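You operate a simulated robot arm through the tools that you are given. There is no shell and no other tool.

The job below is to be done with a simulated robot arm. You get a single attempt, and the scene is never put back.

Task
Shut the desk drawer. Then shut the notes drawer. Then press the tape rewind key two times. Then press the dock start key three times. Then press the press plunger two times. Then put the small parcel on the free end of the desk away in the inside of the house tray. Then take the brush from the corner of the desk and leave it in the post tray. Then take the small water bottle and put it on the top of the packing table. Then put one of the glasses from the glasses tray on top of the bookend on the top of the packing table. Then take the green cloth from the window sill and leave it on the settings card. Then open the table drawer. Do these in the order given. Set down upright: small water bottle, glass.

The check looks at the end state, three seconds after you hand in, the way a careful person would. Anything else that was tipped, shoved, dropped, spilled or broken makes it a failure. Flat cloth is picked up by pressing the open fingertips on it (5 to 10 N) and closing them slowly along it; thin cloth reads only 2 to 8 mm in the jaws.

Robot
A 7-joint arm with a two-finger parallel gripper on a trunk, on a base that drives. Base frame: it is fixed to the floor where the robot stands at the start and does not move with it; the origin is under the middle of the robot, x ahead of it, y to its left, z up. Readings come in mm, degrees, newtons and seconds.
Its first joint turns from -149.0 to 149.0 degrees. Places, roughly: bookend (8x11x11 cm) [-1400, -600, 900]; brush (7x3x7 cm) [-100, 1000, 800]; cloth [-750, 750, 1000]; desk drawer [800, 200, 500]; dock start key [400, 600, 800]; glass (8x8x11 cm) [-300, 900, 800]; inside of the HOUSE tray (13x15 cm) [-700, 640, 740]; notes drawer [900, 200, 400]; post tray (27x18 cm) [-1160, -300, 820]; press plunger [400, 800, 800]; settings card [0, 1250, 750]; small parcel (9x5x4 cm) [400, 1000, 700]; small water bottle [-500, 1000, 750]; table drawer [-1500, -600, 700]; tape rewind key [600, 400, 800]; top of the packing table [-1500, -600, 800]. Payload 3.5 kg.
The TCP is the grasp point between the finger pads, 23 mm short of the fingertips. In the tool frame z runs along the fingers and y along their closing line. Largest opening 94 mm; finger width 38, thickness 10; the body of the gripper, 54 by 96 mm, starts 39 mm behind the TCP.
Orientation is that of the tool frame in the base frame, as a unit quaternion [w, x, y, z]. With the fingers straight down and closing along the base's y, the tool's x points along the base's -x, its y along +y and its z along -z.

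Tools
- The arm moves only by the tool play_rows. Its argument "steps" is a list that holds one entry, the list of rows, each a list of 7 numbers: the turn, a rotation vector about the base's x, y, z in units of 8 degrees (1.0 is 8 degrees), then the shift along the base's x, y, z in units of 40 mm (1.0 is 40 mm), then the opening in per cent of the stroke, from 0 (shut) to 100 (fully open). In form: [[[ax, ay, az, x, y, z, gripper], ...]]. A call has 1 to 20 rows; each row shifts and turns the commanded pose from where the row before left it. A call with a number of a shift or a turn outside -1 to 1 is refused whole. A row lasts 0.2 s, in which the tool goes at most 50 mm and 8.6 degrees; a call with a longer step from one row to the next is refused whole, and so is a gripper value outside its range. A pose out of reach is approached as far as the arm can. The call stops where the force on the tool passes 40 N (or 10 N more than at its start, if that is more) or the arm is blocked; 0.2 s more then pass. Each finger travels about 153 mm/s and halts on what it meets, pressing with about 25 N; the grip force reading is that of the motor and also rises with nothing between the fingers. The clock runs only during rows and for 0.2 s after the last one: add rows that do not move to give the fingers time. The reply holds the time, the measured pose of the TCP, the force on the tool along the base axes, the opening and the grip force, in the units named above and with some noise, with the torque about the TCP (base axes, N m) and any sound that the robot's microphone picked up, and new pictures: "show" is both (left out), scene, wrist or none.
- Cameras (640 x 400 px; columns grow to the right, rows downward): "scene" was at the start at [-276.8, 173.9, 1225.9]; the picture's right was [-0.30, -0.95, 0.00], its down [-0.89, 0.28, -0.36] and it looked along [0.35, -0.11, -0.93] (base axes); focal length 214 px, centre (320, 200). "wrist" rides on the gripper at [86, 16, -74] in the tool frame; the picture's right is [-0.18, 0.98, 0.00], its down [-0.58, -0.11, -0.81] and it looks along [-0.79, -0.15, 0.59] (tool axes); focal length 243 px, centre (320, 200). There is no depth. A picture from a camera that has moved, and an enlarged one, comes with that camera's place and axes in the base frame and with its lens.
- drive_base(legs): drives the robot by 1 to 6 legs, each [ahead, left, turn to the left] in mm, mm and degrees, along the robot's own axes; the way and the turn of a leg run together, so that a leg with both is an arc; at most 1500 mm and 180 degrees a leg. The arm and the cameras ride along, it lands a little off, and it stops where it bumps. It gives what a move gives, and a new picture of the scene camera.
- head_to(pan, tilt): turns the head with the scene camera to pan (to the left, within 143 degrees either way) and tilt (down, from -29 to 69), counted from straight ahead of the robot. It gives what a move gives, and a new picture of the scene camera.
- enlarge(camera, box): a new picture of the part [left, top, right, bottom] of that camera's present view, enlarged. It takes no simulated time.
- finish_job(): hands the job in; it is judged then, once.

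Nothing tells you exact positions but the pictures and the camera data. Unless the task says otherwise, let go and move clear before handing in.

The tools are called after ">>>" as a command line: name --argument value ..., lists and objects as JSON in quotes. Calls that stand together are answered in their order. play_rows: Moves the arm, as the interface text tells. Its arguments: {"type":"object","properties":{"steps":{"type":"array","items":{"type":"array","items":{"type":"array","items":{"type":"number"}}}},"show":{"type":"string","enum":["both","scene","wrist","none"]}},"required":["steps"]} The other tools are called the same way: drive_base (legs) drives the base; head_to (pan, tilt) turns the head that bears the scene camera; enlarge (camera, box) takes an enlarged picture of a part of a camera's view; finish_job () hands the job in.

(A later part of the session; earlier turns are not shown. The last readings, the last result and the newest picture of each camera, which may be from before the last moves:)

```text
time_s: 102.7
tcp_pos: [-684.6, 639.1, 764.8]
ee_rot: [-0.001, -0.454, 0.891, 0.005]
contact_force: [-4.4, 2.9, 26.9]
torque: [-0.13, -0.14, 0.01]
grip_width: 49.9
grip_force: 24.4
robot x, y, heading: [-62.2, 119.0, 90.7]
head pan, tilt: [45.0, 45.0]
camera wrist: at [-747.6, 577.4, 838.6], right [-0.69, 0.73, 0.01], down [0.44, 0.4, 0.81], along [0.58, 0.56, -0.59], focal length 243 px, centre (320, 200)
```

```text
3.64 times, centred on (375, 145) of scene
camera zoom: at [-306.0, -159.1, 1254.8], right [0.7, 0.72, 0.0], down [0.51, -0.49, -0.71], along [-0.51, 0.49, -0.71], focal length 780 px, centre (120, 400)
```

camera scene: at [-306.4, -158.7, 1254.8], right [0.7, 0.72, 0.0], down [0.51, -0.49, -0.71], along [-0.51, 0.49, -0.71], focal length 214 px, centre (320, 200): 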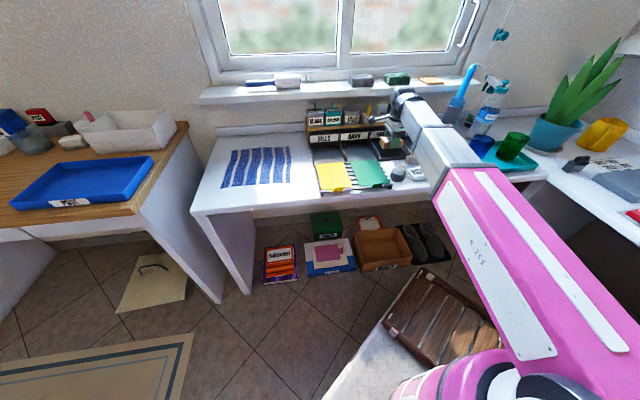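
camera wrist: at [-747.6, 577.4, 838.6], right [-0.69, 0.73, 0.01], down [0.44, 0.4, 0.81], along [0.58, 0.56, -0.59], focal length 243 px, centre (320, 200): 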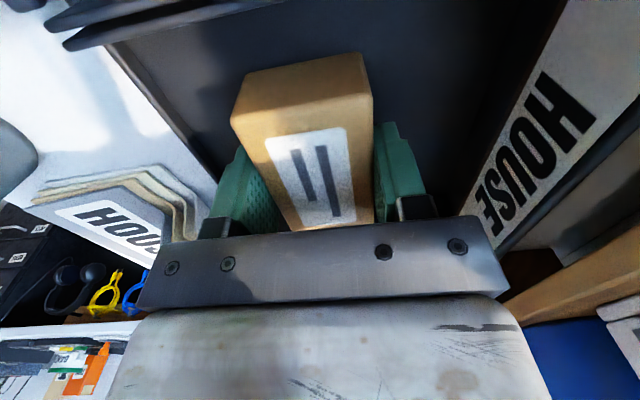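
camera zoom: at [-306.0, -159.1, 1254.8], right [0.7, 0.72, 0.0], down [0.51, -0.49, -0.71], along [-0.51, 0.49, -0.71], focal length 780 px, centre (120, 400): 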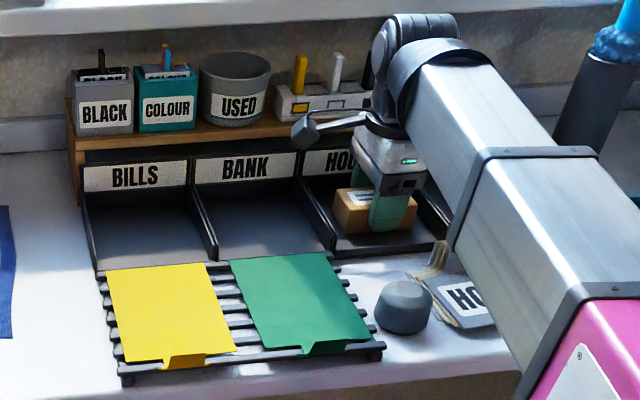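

>>> play_rows --steps '[[[0, 0, 0, 0, 0, 0.04, 40], [0, 0, 0, 0, 0, 0.02, 56], [0, 0, 0, 0, 0, 0, 66], [0, 0, 0, 0, 0, 0, 72], [0, 0, 0, 0, 0, 0.3, 72], [0, 0, 0, 0, 0, 0.6, 72], [0, 0, 0, 0, 0, 0.9, 72], [0, 0, 0, 0, 0, 1, 72], [0, 0, 0, 0, 0, 1, 72], [0, 0, 0, 0.3, -0.22, 1, 72], [0, 0, 0, 0.6, -0.5, 0.7, 72]]]'

>>> enlarge --camera "scene" --box '[295, 90, 455, 200]'

```text
time_s: 105.1
tcp_pos: [-647.5, 613.0, 987.0]
ee_rot: [0.0, -0.455, 0.891, 0.005]
contact_force: [0.0, 0.0, 0.4]
torque: [0.0, 0.02, 0.01]
grip_width: 67.6
grip_force: 0.0
robot x, y, heading: [-61.1, 114.8, 90.7]
head pan, tilt: [45.0, 45.0]
camera scene: at [-306.4, -158.7, 1254.8], right [0.7, 0.72, 0.0], down [0.51, -0.49, -0.71], along [-0.51, 0.49, -0.71], focal length 214 px, centre (320, 200)
camera wrist: at [-710.7, 551.8, 1060.9], right [-0.69, 0.73, 0.01], down [0.43, 0.4, 0.81], along [0.58, 0.56, -0.59], focal length 243 px, centre (320, 200)
```

scene: 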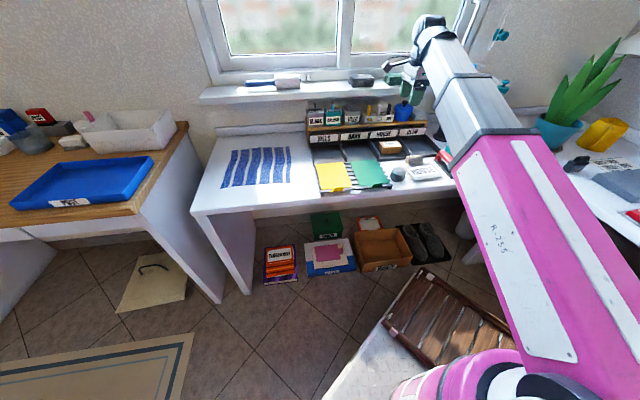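
wrist: 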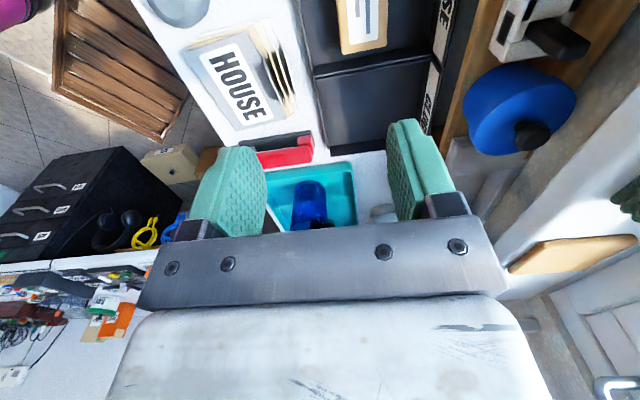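

```text
3.64 times, centred on (375, 145) of scene
camera zoom: at [-306.4, -158.7, 1254.8], right [0.7, 0.72, 0.0], down [0.51, -0.49, -0.71], along [-0.51, 0.49, -0.71], focal length 780 px, centre (120, 400)
```

zoom: 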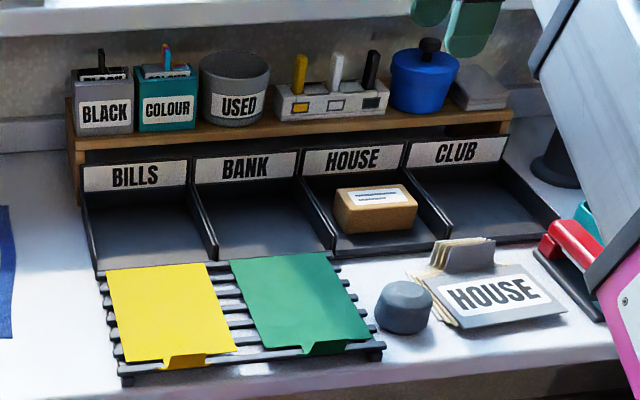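

The parcel sits in the HOUSE slot. Next the brush: I swing the arm back toward the desk corner to look at the black brush near (-100, 1030).

>>> play_rows --steps '[[[0, 0, -0.66, 0.65, 0.727, 0, 90], [0, 0, -0.66, 0.686, 0.693, 0, 90], [0, 0, -0.66, 0.72, 0.657, 0, 90], [0, 0, -0.66, 0.752, 0.62, 0, 90], [0, 0, -0.66, 0.783, 0.581, 0, 90], [0, 0, -0.66, 0.811, 0.541, 0, 90], [0, 0, -0.66, 0.837, 0.499, 0, 90], [0, 0, -0.66, 0.862, 0.456, 0, 90], [0, 0, -0.66, 0.884, 0.412, 0, 90], [0, 0, -0.66, 0.903, 0.367, 0, 90], [0, 0, -0.66, 0.921, 0.321, 0, 90], [0, 0, -0.66, 0.936, 0.274, 0, 90], [0, 0, -0.66, 0.948, 0.226, 0, 90], [0, 0, -0.66, 0.959, 0.178, 0, 90], [0, 0, -0.66, 0.966, 0.129, 0, 90]]]'

>>> head_to --pan 0 --tilt 30

```text
time_s: 108.3
tcp_pos: [-143.1, 878.6, 984.7]
ee_rot: [0.002, 0.218, 0.976, 0.005]
contact_force: [-0.6, 1.3, -0.4]
torque: [0.01, 0.03, 0.01]
grip_width: 84.7
grip_force: 0.0
robot x, y, heading: [-63.4, 116.9, 90.6]
head pan, tilt: [45.0, 45.0]
camera scene: at [-306.2, -158.8, 1254.8], right [0.7, 0.72, 0.0], down [0.51, -0.49, -0.71], along [-0.51, 0.49, -0.71], focal length 214 px, centre (320, 200)
camera wrist: at [-214.5, 929.4, 1059.0], right [0.59, 0.81, 0.01], down [0.48, -0.35, 0.81], along [0.66, -0.47, -0.59], focal length 243 px, centre (320, 200)
```

scene: 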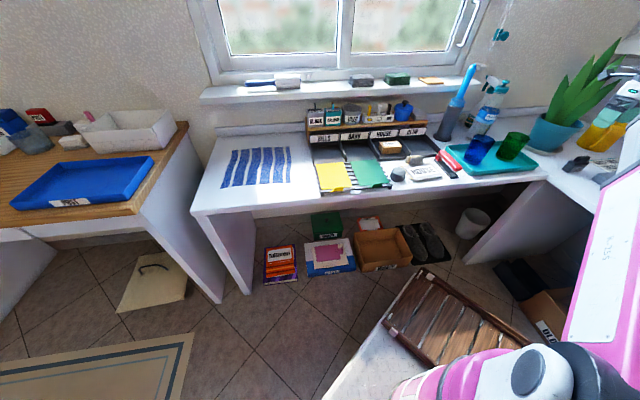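
wrist: 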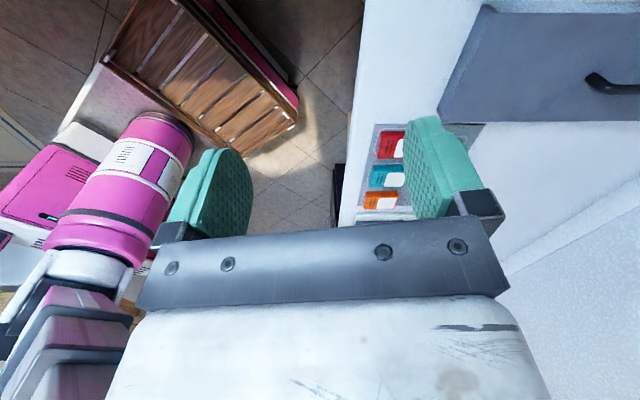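

```text
time_s: 109.4
tcp_pos: [-143.8, 879.5, 985.3]
ee_rot: [0.003, 0.217, 0.976, 0.005]
contact_force: [0.2, -0.9, -1.0]
torque: [0.0, 0.03, 0.0]
grip_width: 84.5
grip_force: 0.0
robot x, y, heading: [-60.3, 116.9, 90.9]
head pan, tilt: [0.0, 30.0]
camera scene: at [-249.3, -125.1, 1277.4], right [1.0, 0.01, 0.0], down [0.01, -0.5, -0.87], along [-0.01, 0.87, -0.5], focal length 214 px, centre (320, 200)
```

scene: 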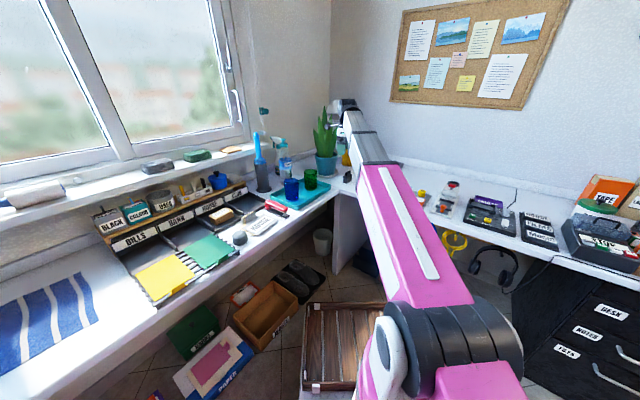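

>>> enlarge --camera "scene" --box '[320, 150, 400, 200]'

>>> enlarge --camera "scene" --box '[240, 95, 360, 220]'

```text
8.00 times, centred on (360, 175) of scene
camera zoom: at [-249.3, -125.1, 1277.4], right [1.0, 0.01, 0.0], down [0.01, -0.5, -0.87], along [-0.01, 0.87, -0.5], focal length 1716 px, centre (0, 400)
```

zoom: 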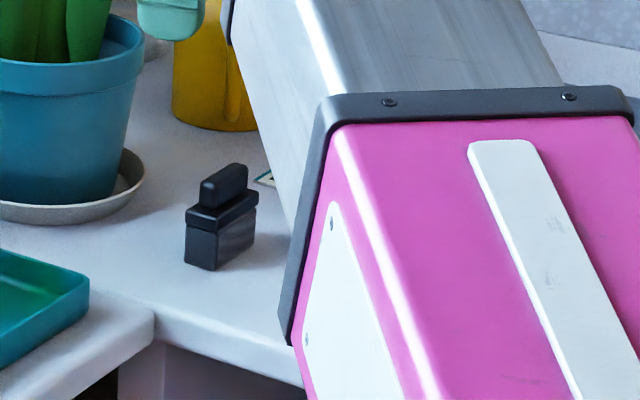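

```text
3.20 times, centred on (300, 158) of scene
camera zoom: at [-249.3, -125.1, 1277.4], right [1.0, 0.01, 0.0], down [0.01, -0.5, -0.87], along [-0.01, 0.87, -0.5], focal length 686 px, centre (384, 336)
```

zoom: 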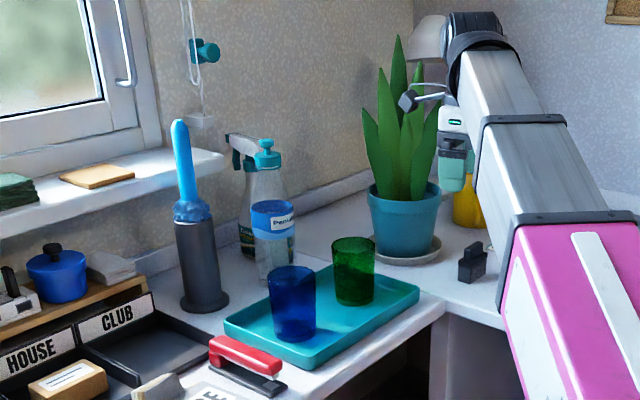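

The brush's long side points at about 60°; a camera-side clash with the plant means I should turn the tool. I'll turn it by +83° here and check reach.

>>> play_rows --steps '[[[0, 0, 1, 0, 0, 0, 90], [0, 0, 1, 0, 0, 0, 90], [0, 0, 1, 0, 0, 0, 90], [0, 0, 1, 0, 0, 0, 90], [0, 0, 1, 0, 0, 0, 90], [0, 0, 1, 0, 0, 0, 90], [0, 0, 1, 0, 0, 0, 90], [0, 0, 1, 0, 0, 0, 90], [0, 0, 1, 0, 0, 0, 90], [0, 0, 1, 0, 0, 0, 90], [0, 0, 0.37, 0, 0, 0, 90], [0, 0, 0, 0, 0, 0, 90]]]' --show "wrist"

```text
time_s: 112.0
tcp_pos: [-143.0, 877.0, 986.2]
ee_rot: [-0.001, -0.484, 0.875, 0.003]
contact_force: [-0.1, 0.2, 0.1]
torque: [-0.03, 0.02, 0.01]
grip_width: 84.5
grip_force: 0.2
robot x, y, heading: [-67.6, 116.1, 90.5]
head pan, tilt: [0.0, 30.0]
camera wrist: at [-201.3, 812.1, 1060.2], right [-0.73, 0.68, 0.01], down [0.41, 0.43, 0.81], along [0.54, 0.6, -0.59], focal length 243 px, centre (320, 200)
```

wrist: 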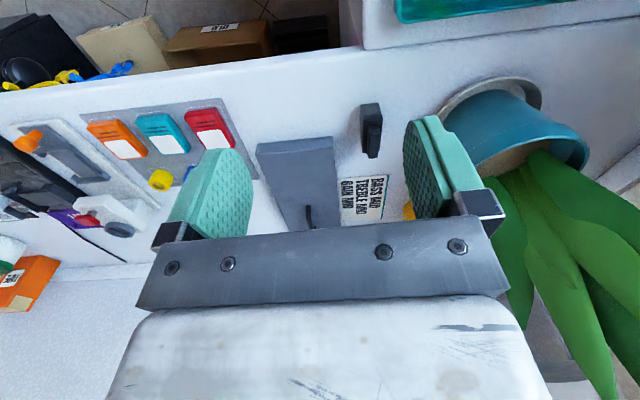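

>>> enlarge --camera "wrist" --box '[310, 80, 430, 180]'

```text
4.00 times, centred on (370, 130) of wrist
camera zoom: at [-201.3, 812.1, 1060.2], right [-0.73, 0.68, 0.01], down [0.41, 0.43, 0.81], along [0.54, 0.6, -0.59], focal length 970 px, centre (120, 480)
```

zoom: 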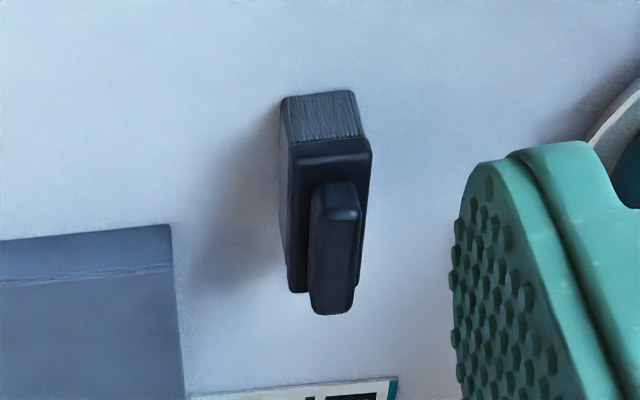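

The brush is clearly seen, centred near (-99, 1034) with its length along 54°. I'll go over it and descend with the fingers straddling its thin side.

>>> play_rows --steps '[[[0, 0, -0.2, 0.275, 0.98, 0, 90], [0, 0, -0.2, 0.275, 0.98, 0, 90], [0, 0, 0, 0.275, 0.98, 0, 90], [0, 0, 0, 0.275, 0.98, 0, 90], [0, 0, 0, 0, 0, -1, 90], [0, 0, 0, 0, 0, -1, 90], [0, 0, 0, 0, 0, -1, 90], [0, 0, 0, 0, 0, 0, 90]]]'

>>> enlarge --camera "wrist" --box '[220, 40, 440, 240]'

>>> enlarge --camera "scene" --box '[300, 80, 420, 200]'

```text
time_s: 113.8
tcp_pos: [-99.0, 1033.6, 868.9]
ee_rot: [-0.002, -0.459, 0.888, 0.004]
contact_force: [0.4, 1.0, -0.3]
torque: [-0.02, -0.03, -0.02]
grip_width: 84.4
grip_force: 0.1
robot x, y, heading: [-62.1, 115.5, 90.8]
head pan, tilt: [0.0, 30.0]
camera scene: at [-249.2, -125.0, 1277.4], right [1.0, 0.01, 0.0], down [0.01, -0.5, -0.87], along [-0.01, 0.87, -0.5], focal length 214 px, centre (320, 200)
camera wrist: at [-161.0, 972.2, 942.5], right [-0.69, 0.72, 0.01], down [0.43, 0.41, 0.81], along [0.58, 0.56, -0.59], focal length 243 px, centre (320, 200)
```

scene: 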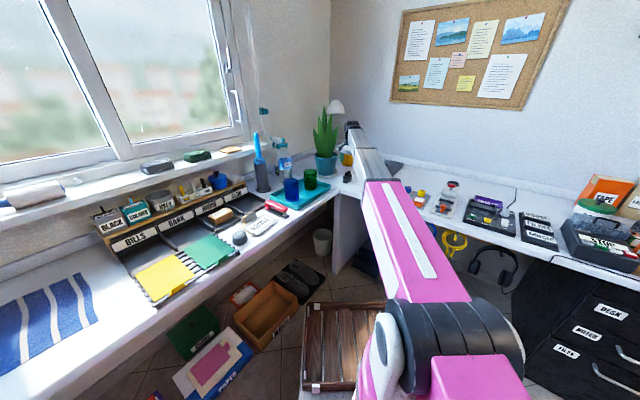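
wrist: 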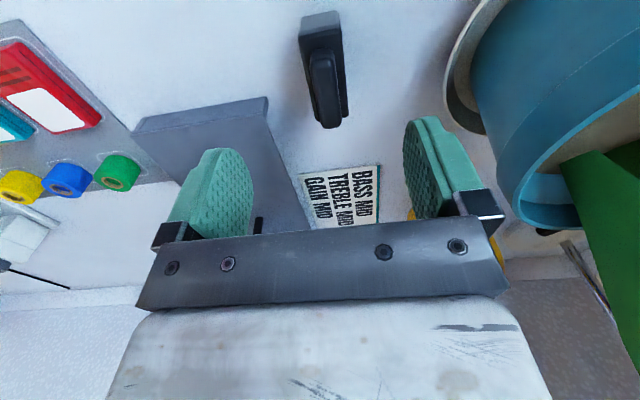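

```text
2.00 times, centred on (330, 140) of wrist
camera zoom: at [-161.0, 972.2, 942.5], right [-0.69, 0.72, 0.01], down [0.43, 0.41, 0.81], along [0.58, 0.56, -0.59], focal length 485 px, centre (300, 320)
```

zoom: 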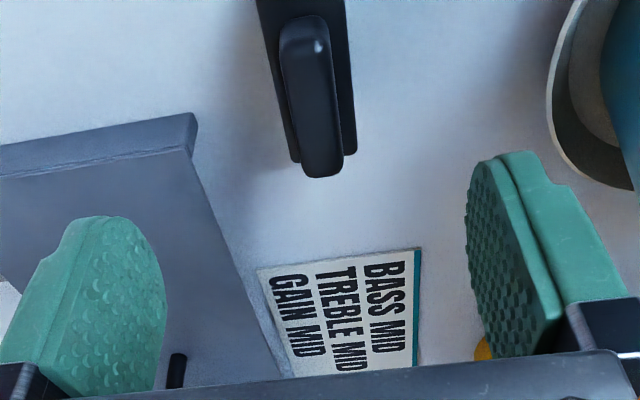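

```text
3.33 times, centred on (360, 140) of scene
camera zoom: at [-249.2, -125.0, 1277.4], right [1.0, 0.01, 0.0], down [0.01, -0.5, -0.87], along [-0.01, 0.87, -0.5], focal length 715 px, centre (187, 400)
```

zoom: 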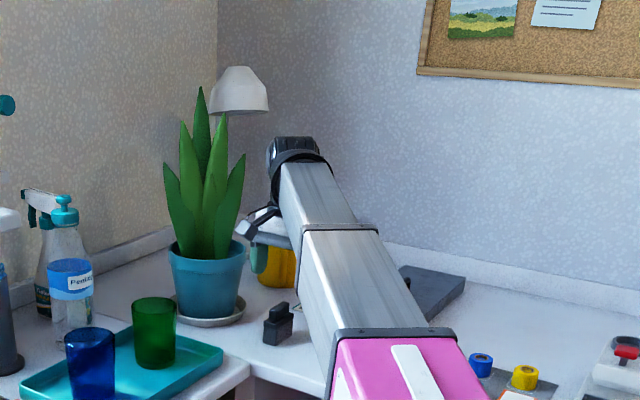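

>>> play_rows --steps '[[[0, 0, 0, 0, 0, -0.8, 90], [0, 0, 0, 0, 0, -0.8, 90], [0, 0, 0, 0, 0, -0.6, 90], [0, 0, 0, 0, 0, -0.4, 90], [0, 0, 0, 0, 0, 0, 90]]]' --show "wrist"

```text
time_s: 115.0
tcp_pos: [-99.5, 1034.9, 760.7]
ee_rot: [-0.001, -0.459, 0.889, 0.004]
contact_force: [-0.4, -0.3, 0.7]
torque: [0.01, -0.01, -0.02]
grip_width: 84.7
grip_force: 0.1
robot x, y, heading: [-61.0, 114.2, 90.6]
head pan, tilt: [0.0, 30.0]
camera wrist: at [-162.5, 973.2, 835.0], right [-0.69, 0.72, 0.01], down [0.43, 0.41, 0.81], along [0.58, 0.56, -0.59], focal length 243 px, centre (320, 200)
```

wrist: 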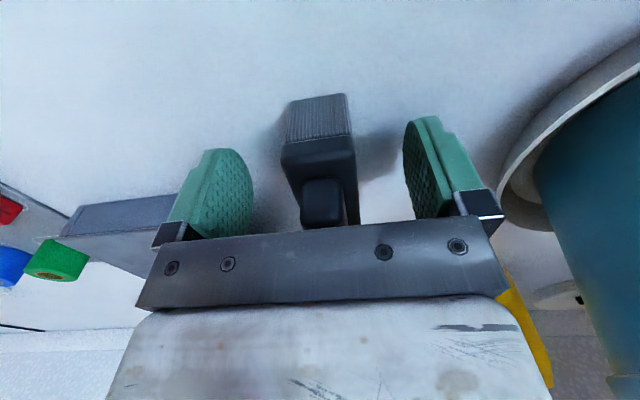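

>>> play_rows --steps '[[[0, 0, 0, 0, 0, 0, 70], [0, 0, 0, 0, 0, 0, 55], [0, 0, 0, 0, 0, 0, 40], [0, 0, 0, 0, 0, 0, 25], [0, 0, 0, 0, 0, 0, 10], [0, 0, 0, 0, 0, 0, 10]]]' --show "wrist"

```text
time_s: 116.4
tcp_pos: [-100.3, 1032.8, 761.8]
ee_rot: [-0.001, -0.458, 0.889, 0.004]
contact_force: [0.1, -0.2, 1.2]
torque: [0.01, -0.02, 0.02]
grip_width: 27.5
grip_force: 25.4
robot x, y, heading: [-60.5, 119.7, 90.7]
head pan, tilt: [0.0, 30.0]
camera wrist: at [-162.5, 973.2, 835.3], right [-0.69, 0.72, 0.01], down [0.43, 0.41, 0.81], along [0.58, 0.56, -0.59], focal length 243 px, centre (320, 200)
```

wrist: 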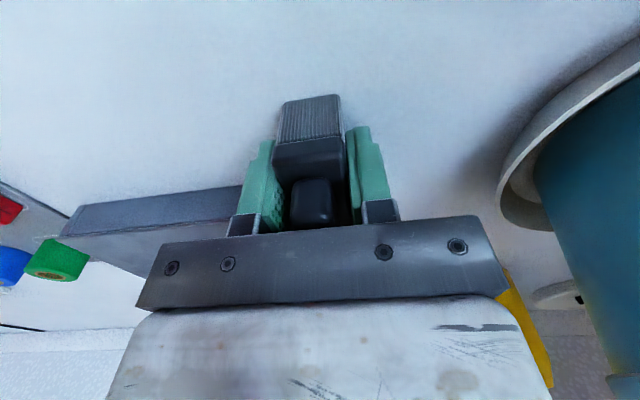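

The brush is held (27.5 mm). I lift it, retract, and then drive along the room to in front of the packing table with the blue POST tray.

>>> play_rows --steps '[[[0, 0, 0, 0, 0, 0.4, 10], [0, 0, 0, 0, 0, 0.9, 10], [0, 0, 0, 0, 0, 1, 10], [0, 0, 0, 0, 0, 1, 10], [0, 0, 0, 0, 0, 1, 10], [0, 0, 0, 0, 0, 1, 10], [0, 0, 0, 0, -1, 0.6, 10], [0, 0, 0, 0, -1, 0, 10], [0, 0, 0, 0, -1, 0, 10], [0, 0, 0, 0, -1, 0, 10], [0, 0, 0, 0, -1, 0, 10], [0, 0, 0, 0, -1, 0, 10], [0, 0, 0, 0, 0, 0, 10]]]' --show "wrist"

>>> drive_base --legs '[[-220, 40, 0], [0, 0, 53.4]]'

>>> head_to --pan 50 --tilt 40

```text
time_s: 119.2
tcp_pos: [-97.8, 795.4, 997.3]
ee_rot: [-0.002, -0.459, 0.888, 0.005]
contact_force: [0.9, -0.7, -0.5]
torque: [0.0, -0.01, -0.02]
grip_width: 27.5
grip_force: 24.5
robot x, y, heading: [-63.1, 117.7, 90.7]
head pan, tilt: [0.0, 30.0]
camera wrist: at [-160.4, 732.7, 1071.9], right [-0.69, 0.72, 0.01], down [0.43, 0.41, 0.81], along [0.58, 0.56, -0.59], focal length 243 px, centre (320, 200)
```

wrist: 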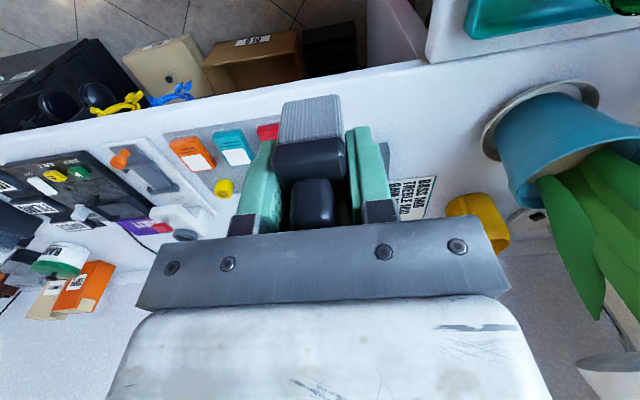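

```text
time_s: 123.3
tcp_pos: [-668.3, 264.4, 997.9]
ee_rot: [0.003, 0.813, -0.582, -0.004]
contact_force: [-0.1, -0.6, -0.2]
torque: [0.01, 0.01, 0.01]
grip_width: 27.6
grip_force: 25.3
robot x, y, heading: [-97.6, -104.9, 144.6]
head pan, tilt: [0.0, 30.0]
camera scene: at [-12.9, -397.9, 1277.4], right [0.58, 0.82, 0.0], down [0.41, -0.29, -0.87], along [-0.71, 0.5, -0.5], focal length 214 px, centre (320, 200)
```

scene: 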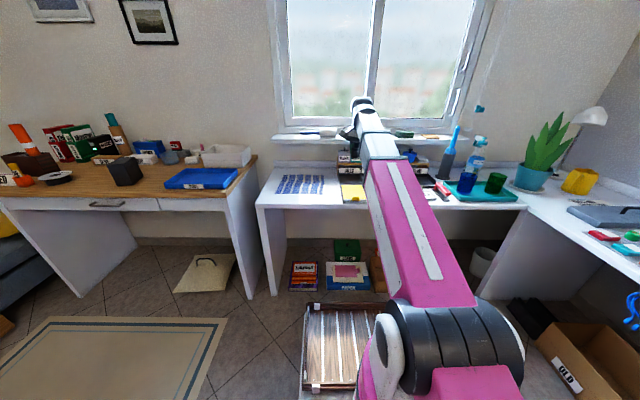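

```text
time_s: 124.5
tcp_pos: [-669.3, 264.3, 998.1]
ee_rot: [0.003, 0.812, -0.583, -0.004]
contact_force: [0.4, 0.5, -1.3]
torque: [0.0, 0.04, 0.0]
grip_width: 27.5
grip_force: 25.3
robot x, y, heading: [-96.7, -103.8, 144.8]
head pan, tilt: [50.0, 40.0]
camera scene: at [-21.3, -471.7, 1262.1], right [-0.25, 0.97, 0.0], down [0.62, 0.16, -0.77], along [-0.74, -0.19, -0.64], focal length 214 px, centre (320, 200)
```

scene: 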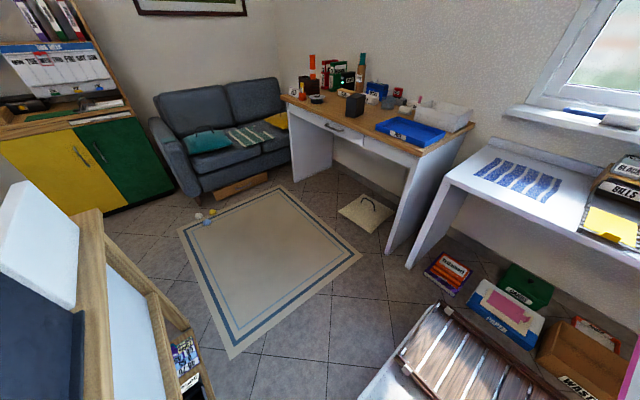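

The way to the packing table is clear. I drive sideways along it to stand in front of the POST tray and bookend.

>>> drive_base --legs '[[20, 980, 0]]'

>>> head_to --pan 0 --tilt 40

```text
time_s: 129.8
tcp_pos: [-1275.9, -550.6, 998.6]
ee_rot: [0.003, 0.81, -0.587, -0.003]
contact_force: [-0.7, -0.4, -0.2]
torque: [-0.01, -0.03, -0.01]
grip_width: 27.4
grip_force: 24.7
robot x, y, heading: [-708.7, -923.9, 144.3]
head pan, tilt: [50.0, 40.0]
camera scene: at [-634.6, -1292.5, 1262.1], right [-0.25, 0.97, 0.0], down [0.62, 0.16, -0.77], along [-0.74, -0.19, -0.64], focal length 214 px, centre (320, 200)
```

scene: 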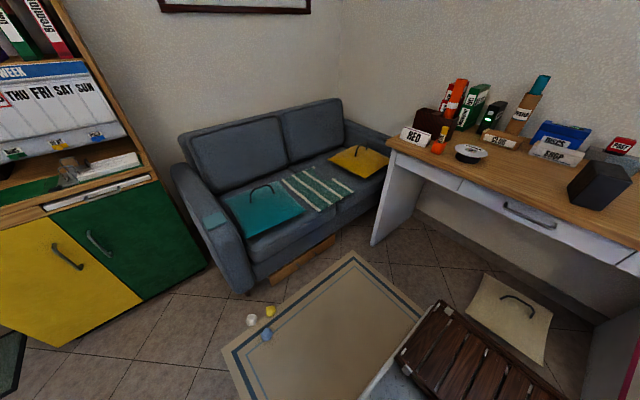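

```text
time_s: 131.0
tcp_pos: [-1274.0, -551.6, 997.5]
ee_rot: [0.003, 0.81, -0.587, -0.003]
contact_force: [0.8, 1.0, -0.8]
torque: [0.01, -0.01, -0.02]
grip_width: 27.7
grip_force: 25.6
robot x, y, heading: [-708.4, -924.2, 144.5]
head pan, tilt: [0.0, 40.0]
camera scene: at [-621.2, -1222.0, 1262.1], right [0.58, 0.81, 0.0], down [0.52, -0.38, -0.77], along [-0.62, 0.45, -0.64], focal length 214 px, centre (320, 200)
```

scene: 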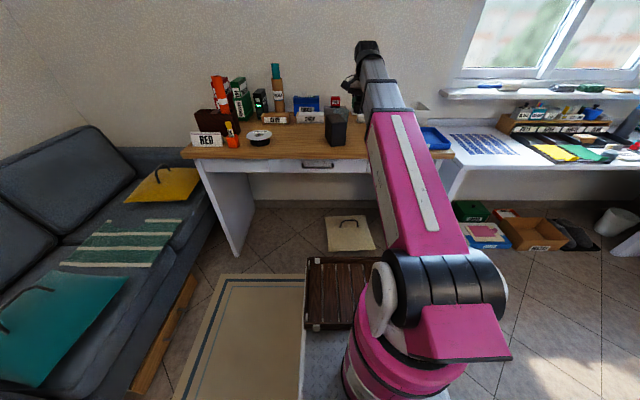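

>>> play_rows --steps '[[[0, 0, -0.85, 0.163, 0.753, 0, 10], [0, 0, -0.85, 0.163, 0.753, 0, 10], [0, 0, -0.85, 0.163, 0.753, 0, 10], [0, 0, -0.85, 0.163, 0.753, 0, 10], [0, 0, -0.85, 0.163, 0.753, 0, 10], [0, 0, -0.85, 0.163, 0.753, 0, 10], [0, 0, -0.85, 0.163, 0.753, 0, 10], [0, 0, -0.85, 0.163, 0.753, 0, 10], [0, 0, 0, 0, 0, 0, 10]]]'

>>> enlarge --camera "scene" --box '[300, 60, 500, 180]'

```text
time_s: 133.0
tcp_pos: [-1224.1, -307.5, 997.6]
ee_rot: [-0.001, -0.451, 0.892, 0.004]
contact_force: [0.8, 0.0, -0.5]
torque: [0.0, 0.01, -0.01]
grip_width: 27.5
grip_force: 24.6
robot x, y, heading: [-712.0, -926.1, 144.2]
head pan, tilt: [0.0, 40.0]
camera scene: at [-621.1, -1221.9, 1262.1], right [0.59, 0.81, 0.0], down [0.52, -0.38, -0.77], along [-0.62, 0.45, -0.64], focal length 214 px, centre (320, 200)
camera wrist: at [-1287.7, -367.8, 1071.0], right [-0.68, 0.73, 0.01], down [0.44, 0.4, 0.81], along [0.59, 0.55, -0.59], focal length 243 px, centre (320, 200)
```

scene: 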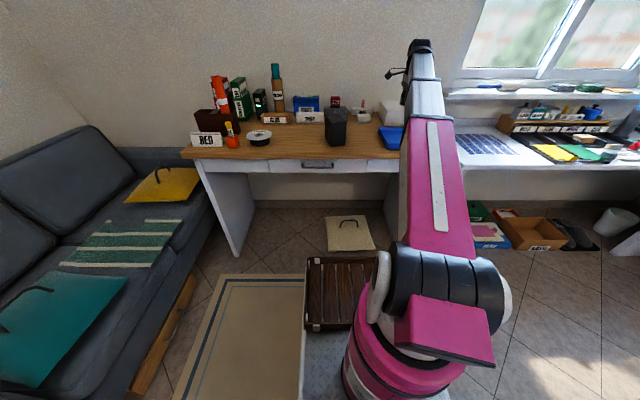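
wrist: 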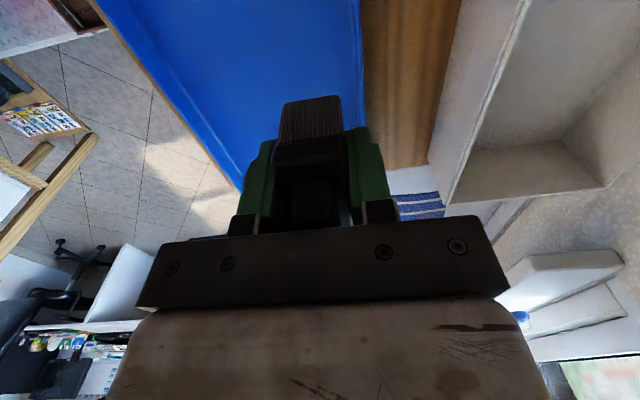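

```text
3.20 times, centred on (400, 120) of scene
camera zoom: at [-621.1, -1221.9, 1262.1], right [0.59, 0.81, 0.0], down [0.52, -0.38, -0.77], along [-0.62, 0.45, -0.64], focal length 686 px, centre (64, 456)
```

zoom: 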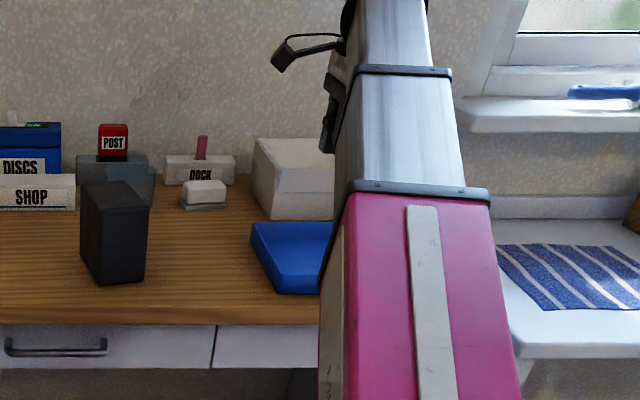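

The POST tray spans about e1 -640…-846; its centre is near (-1155, -310). I move over it and lower the brush.

>>> play_rows --steps '[[[0, 0, 0, 0.86, -0.04, 0, 10], [0, 0, 0, 0.86, -0.04, 0, 10], [0, 0, 0, 0, 0, -0.8, 10], [0, 0, 0, 0, 0, -0.8, 10], [0, 0, 0, 0, 0, 0, 10]]]'

>>> head_to --pan -40 --tilt 40

```text
time_s: 134.2
tcp_pos: [-1153.6, -311.2, 935.4]
ee_rot: [-0.001, -0.452, 0.892, 0.004]
contact_force: [-0.6, -0.1, -0.1]
torque: [0.0, -0.02, 0.01]
grip_width: 27.5
grip_force: 25.5
robot x, y, heading: [-709.8, -924.9, 144.2]
head pan, tilt: [0.0, 40.0]
camera scene: at [-621.2, -1221.9, 1262.1], right [0.59, 0.81, 0.0], down [0.52, -0.38, -0.77], along [-0.62, 0.45, -0.64], focal length 214 px, centre (320, 200)
camera wrist: at [-1216.7, -372.2, 1008.8], right [-0.68, 0.73, 0.01], down [0.44, 0.4, 0.81], along [0.58, 0.56, -0.59], focal length 243 px, centre (320, 200)
```

scene: 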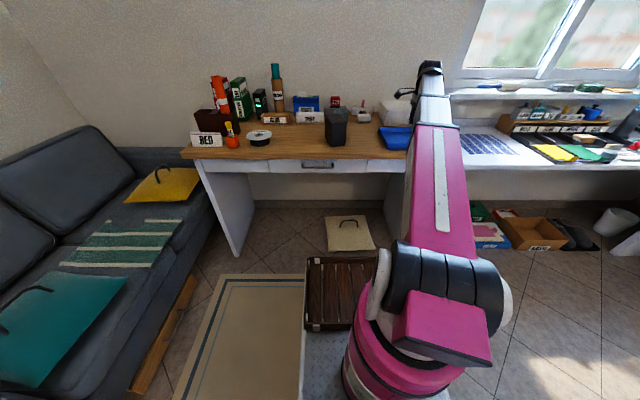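
wrist: 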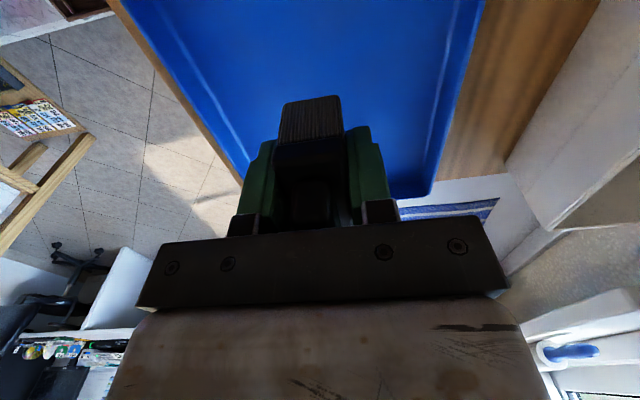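

```text
time_s: 135.3
tcp_pos: [-1154.0, -312.0, 935.1]
ee_rot: [-0.002, -0.451, 0.892, 0.004]
contact_force: [0.2, -0.3, -0.7]
torque: [0.02, -0.02, -0.01]
grip_width: 27.7
grip_force: 25.2
robot x, y, heading: [-705.3, -924.8, 144.2]
head pan, tilt: [-40.0, 40.0]
camera scene: at [-573.1, -1189.3, 1262.1], right [0.97, 0.25, 0.0], down [0.16, -0.62, -0.77], along [-0.19, 0.74, -0.64], focal length 214 px, centre (320, 200)
```

scene: 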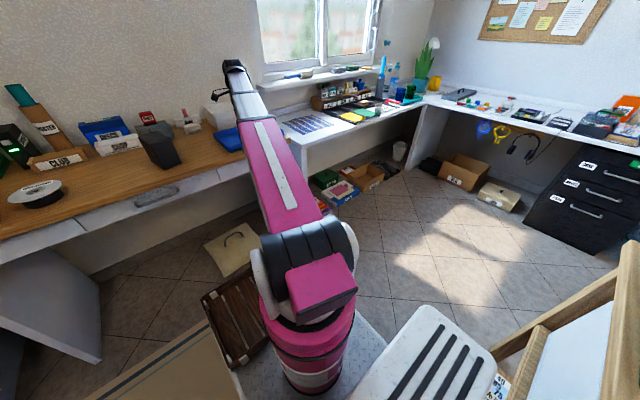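

>>> play_rows --steps '[[[0, 0, 0, 0, 0, -0.8, 10], [0, 0, 0, 0, 0, -0.6, 10], [0, 0, 0, 0, 0, -0.3, 10], [0, 0, 0, 0, 0, 0, 10]]]' --show "wrist"

>>> enlarge --camera "scene" --box '[190, 60, 310, 160]'

```text
time_s: 136.3
tcp_pos: [-1153.3, -314.5, 865.5]
ee_rot: [-0.001, -0.452, 0.892, 0.004]
contact_force: [0.3, -0.1, -0.6]
torque: [0.01, -0.01, -0.02]
grip_width: 27.6
grip_force: 24.9
robot x, y, heading: [-708.8, -924.7, 144.2]
head pan, tilt: [-40.0, 40.0]
camera wrist: at [-1216.3, -375.3, 939.5], right [-0.68, 0.73, 0.01], down [0.44, 0.4, 0.81], along [0.58, 0.55, -0.59], focal length 243 px, centre (320, 200)
```

wrist: 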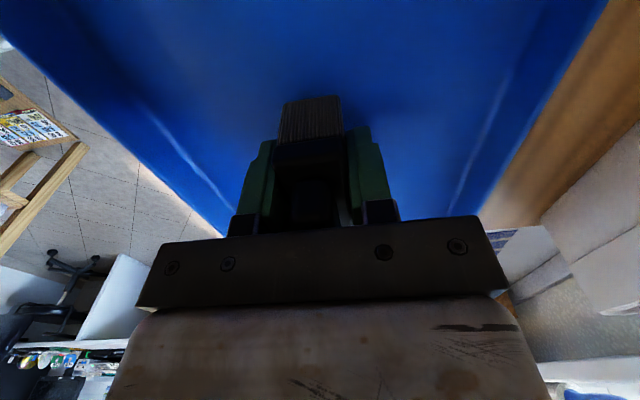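

```text
4.00 times, centred on (250, 110) of scene
camera zoom: at [-573.0, -1189.3, 1262.1], right [0.97, 0.25, 0.0], down [0.16, -0.62, -0.77], along [-0.19, 0.74, -0.64], focal length 858 px, centre (600, 560)
```

zoom: 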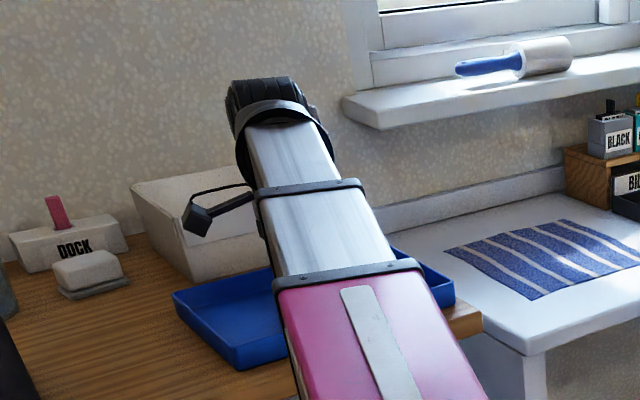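

>>> play_rows --steps '[[[0, 0, 0, 0, 0, -0.15, 10], [0, 0, 0, 0, 0, -0.1, 10], [0, 0, 0, 0, 0, -0.1, 10]]]' --show "none"

>>> play_rows --steps '[[[0, 0, 0, 0, 0, -0.06, 10], [0, 0, 0, 0, 0, -0.06, 10]]]' --show "none"

```text
time_s: 137.1
tcp_pos: [-1151.7, -314.4, 853.4]
ee_rot: [-0.002, -0.451, 0.892, 0.005]
contact_force: [-1.4, -1.2, 25.1]
torque: [-0.11, -0.15, 0.02]
grip_width: 28.0
grip_force: 24.7
robot x, y, heading: [-708.1, -927.8, 144.1]
head pan, tilt: [-40.0, 40.0]
```

```text
time_s: 137.5
tcp_pos: [-1152.7, -313.8, 852.0]
ee_rot: [-0.001, -0.452, 0.892, 0.005]
contact_force: [1.1, -2.8, 12.8]
torque: [-0.21, -0.16, 0.03]
grip_width: 27.6
grip_force: 25.0
robot x, y, heading: [-709.5, -924.5, 144.0]
head pan, tilt: [-40.0, 40.0]
stopped in row 2: the force on the tool passed its limit at 46 N (the readings are from after the stop); the commanded pose is now the measured one
```

The brush stands on the tray floor. I release and rise.

>>> play_rows --steps '[[[0, 0, 0, 0, 0, 0.03, 25], [0, 0, 0, 0, 0, 0, 40], [0, 0, 0, 0, 0, 0, 55], [0, 0, 0, 0, 0, 0, 65], [0, 0, 0, 0, 0, 0.3, 65], [0, 0, 0, 0, 0, 0.7, 65], [0, 0, 0, 0, 0, 1, 65], [0, 0, 0, 0, 0, 1, 65], [0, 0, 0, 0, 0, 1, 65]]]' --show "wrist"

```text
time_s: 139.5
tcp_pos: [-1153.6, -314.9, 1015.5]
ee_rot: [-0.001, -0.452, 0.892, 0.006]
contact_force: [-0.2, 0.2, 0.1]
torque: [-0.02, -0.03, -0.01]
grip_width: 60.8
grip_force: 0.0
robot x, y, heading: [-708.2, -926.5, 144.0]
head pan, tilt: [-40.0, 40.0]
camera wrist: at [-1216.9, -375.8, 1088.6], right [-0.68, 0.73, 0.01], down [0.44, 0.4, 0.81], along [0.58, 0.56, -0.59], focal length 243 px, centre (320, 200)
```

wrist: 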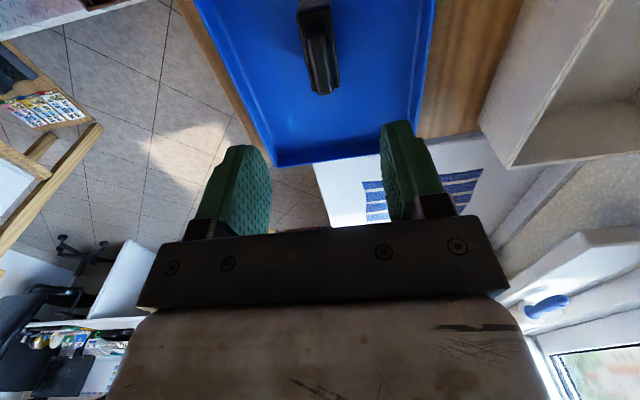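

The brush stands in the POST tray. Now I retract the arm to the front and drive back to the side desk for the bottle.

>>> play_rows --steps '[[[0, 0, 0, -0.143, -0.921, 0, 65], [0, 0, 0, -0.143, -0.921, 0, 65], [0, 0, 0, -0.143, -0.921, 0, 65], [0, 0, 0, -0.143, -0.921, 0, 65], [0, 0, 0, -0.143, -0.921, 0, 65], [0, 0, 0, -0.143, -0.921, 0, 65], [0, 0, 0, -0.143, -0.921, 0, 65], [0, 0, 0, 0, 0, 0, 65]]]' --show "scene"

>>> enlarge --camera "scene" --box '[120, 70, 310, 200]'

```text
time_s: 141.3
tcp_pos: [-1191.1, -570.3, 1009.9]
ee_rot: [-0.001, -0.452, 0.892, 0.005]
contact_force: [0.0, 0.1, 0.0]
torque: [0.01, 0.02, 0.02]
grip_width: 61.0
grip_force: 0.0
robot x, y, heading: [-706.6, -923.2, 144.3]
head pan, tilt: [-40.0, 40.0]
camera scene: at [-573.0, -1189.3, 1262.1], right [0.97, 0.25, 0.0], down [0.16, -0.62, -0.77], along [-0.19, 0.74, -0.64], focal length 214 px, centre (320, 200)
```

scene: 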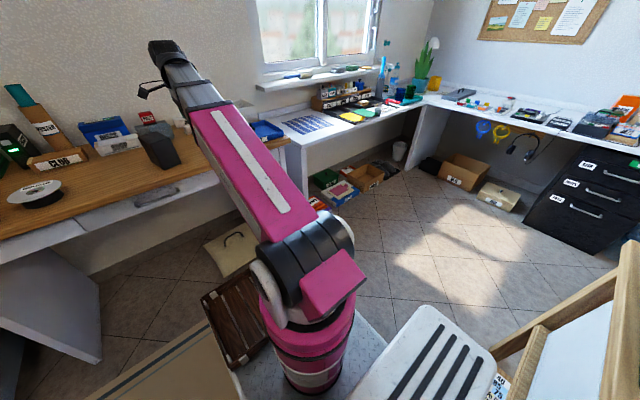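

```text
3.08 times, centred on (215, 135) of scene
camera zoom: at [-573.0, -1189.3, 1262.1], right [0.97, 0.25, 0.0], down [0.16, -0.62, -0.77], along [-0.19, 0.74, -0.64], focal length 660 px, centre (643, 400)
```

zoom: 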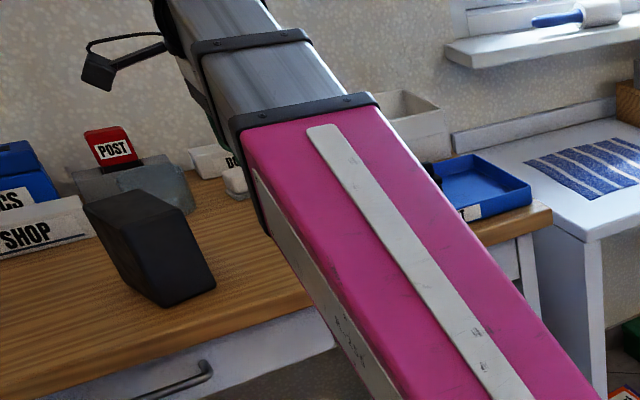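

>>> drive_base --legs '[[0, -1100, 0], [140, -445, 0]]'

>>> head_to --pan -25 --tilt 35

```text
time_s: 149.2
tcp_pos: [-417.0, 732.9, 1009.5]
ee_rot: [-0.001, -0.452, 0.892, 0.005]
contact_force: [1.0, 0.1, -0.4]
torque: [-0.01, -0.01, 0.01]
grip_width: 61.3
grip_force: 0.0
robot x, y, heading: [63.1, 377.1, 144.0]
head pan, tilt: [-40.0, 40.0]
camera scene: at [198.7, 112.7, 1262.1], right [0.97, 0.24, 0.0], down [0.16, -0.62, -0.77], along [-0.19, 0.74, -0.64], focal length 214 px, centre (320, 200)
```

scene: 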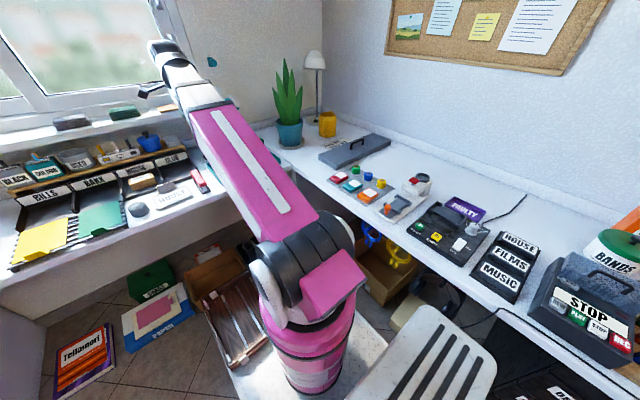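

```text
time_s: 150.0
tcp_pos: [-417.7, 733.1, 1009.5]
ee_rot: [-0.001, -0.45, 0.893, 0.005]
contact_force: [-0.2, -0.1, 0.2]
torque: [-0.01, 0.01, 0.01]
grip_width: 61.1
grip_force: 0.0
robot x, y, heading: [64.5, 376.6, 143.9]
head pan, tilt: [-25.0, 35.0]
camera scene: at [176.6, 107.2, 1269.6], right [0.87, 0.48, 0.0], down [0.28, -0.5, -0.82], along [-0.4, 0.72, -0.57], focal length 214 px, centre (320, 200)
```

scene: 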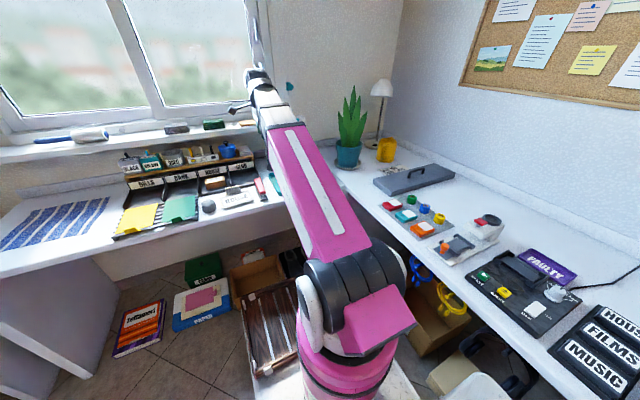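

>>> play_rows --steps '[[[0, 0, 0.8, 0, 0, 0, 90], [0, 0, 0.8, 0, 0, 0, 90], [0, 0, 0.8, 0, 0, 0, 90], [0, 0, 0.8, 0, 0, 0, 90], [0, 0, 0.8, 0, 0, 0, 90], [0, 0, 0, 0, 0, 0, 90]]]' --show "wrist"

```text
time_s: 151.4
tcp_pos: [-418.4, 732.8, 1010.2]
ee_rot: [-0.003, -0.68, 0.733, 0.005]
contact_force: [-0.3, -0.3, -0.3]
torque: [0.03, 0.02, 0.0]
grip_width: 84.8
grip_force: 0.1
robot x, y, heading: [62.6, 377.4, 144.2]
head pan, tilt: [-25.0, 35.0]
camera wrist: at [-439.2, 647.5, 1083.6], right [-0.97, 0.26, 0.01], down [0.16, 0.57, 0.81], along [0.2, 0.78, -0.59], focal length 243 px, centre (320, 200)
```

wrist: 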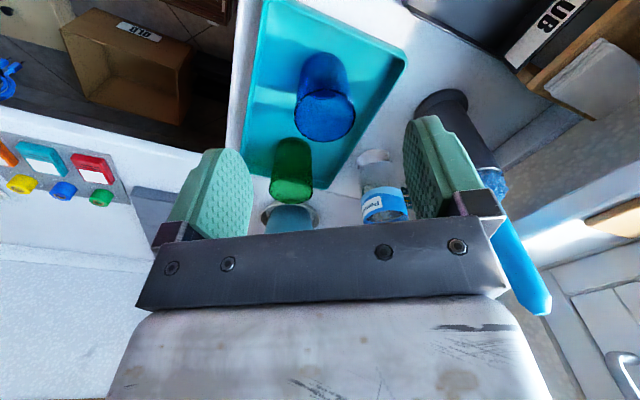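

>>> enlarge --camera "wrist" --box '[240, 40, 520, 240]'

```text
2.00 times, centred on (380, 140) of wrist
camera zoom: at [-439.2, 647.5, 1083.6], right [-0.97, 0.26, 0.01], down [0.16, 0.57, 0.81], along [0.2, 0.78, -0.59], focal length 485 px, centre (200, 320)
```

zoom: 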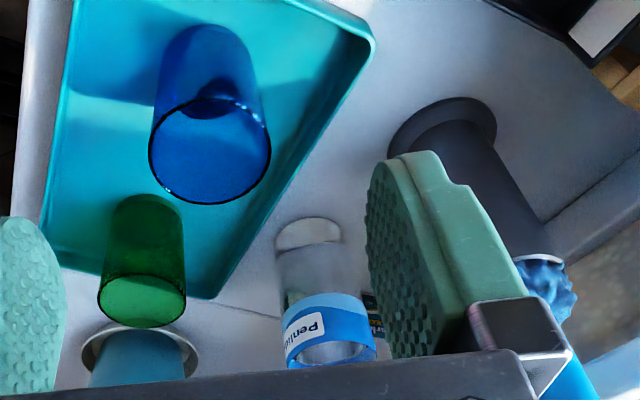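

I see the tray with the blue and green glasses, upright, and the bottle behind them. I'll swing the arm left so the head camera can see the bottle properly.

>>> play_rows --steps '[[[0, 0, 0, -0.5, -0.8, 0, 90], [0, 0, 0, -0.5, -0.8, 0, 90], [0, 0, 0, -0.5, -0.8, 0, 90], [0, 0, 0, -0.4, -0.85, 0, 90], [0, 0, 0, -0.4, -0.85, 0, 90], [0, 0, 0, -0.3, -0.9, 0, 90], [0, 0, 0, -0.2, -0.9, 0, 90], [0, 0, 0, -0.1, -0.9, 0, 90]]]' --show "scene"

>>> enlarge --camera "scene" --box '[240, 70, 400, 200]'

```text
time_s: 153.2
tcp_pos: [-533.8, 461.8, 1008.5]
ee_rot: [-0.002, -0.679, 0.734, 0.005]
contact_force: [0.4, -0.4, -0.3]
torque: [-0.01, 0.02, -0.01]
grip_width: 84.7
grip_force: 0.0
robot x, y, heading: [64.2, 376.5, 144.1]
head pan, tilt: [-25.0, 35.0]
camera scene: at [176.5, 107.1, 1269.6], right [0.87, 0.49, 0.0], down [0.28, -0.5, -0.82], along [-0.4, 0.72, -0.57], focal length 214 px, centre (320, 200)
```

scene: 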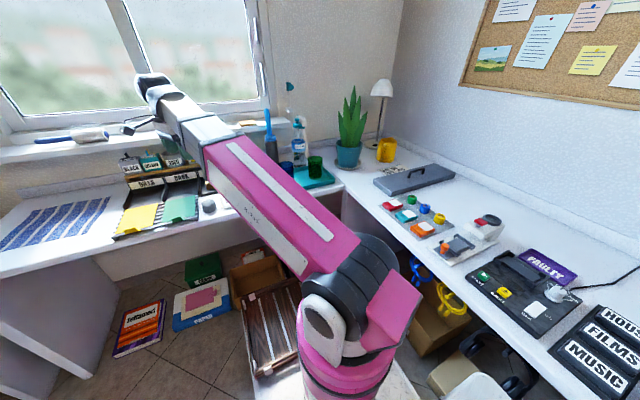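

```text
3.08 times, centred on (320, 135) of scene
camera zoom: at [176.5, 107.1, 1269.6], right [0.87, 0.49, 0.0], down [0.28, -0.5, -0.82], along [-0.4, 0.72, -0.57], focal length 660 px, centre (320, 400)
```

zoom: 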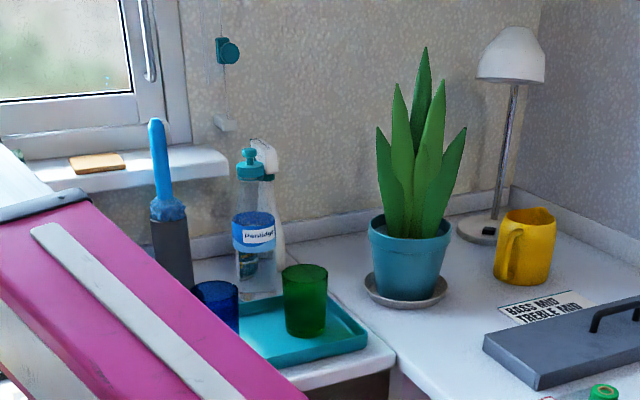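

>>> enlarge --camera "scene" --box '[280, 105, 344, 155]'

```text
8.00 times, centred on (312, 130) of scene
camera zoom: at [176.5, 107.1, 1269.6], right [0.87, 0.49, 0.0], down [0.28, -0.5, -0.82], along [-0.4, 0.72, -0.57], focal length 1716 px, centre (384, 760)
```

zoom: 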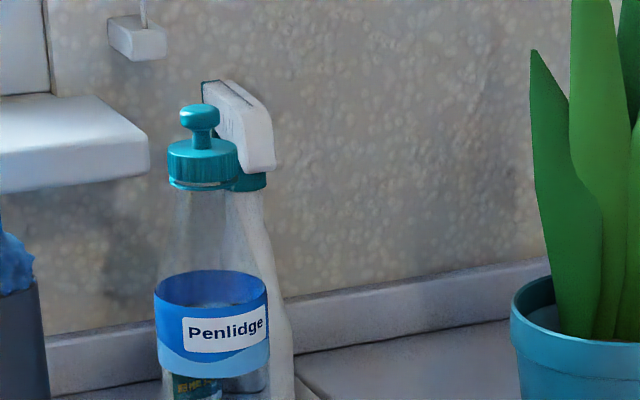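

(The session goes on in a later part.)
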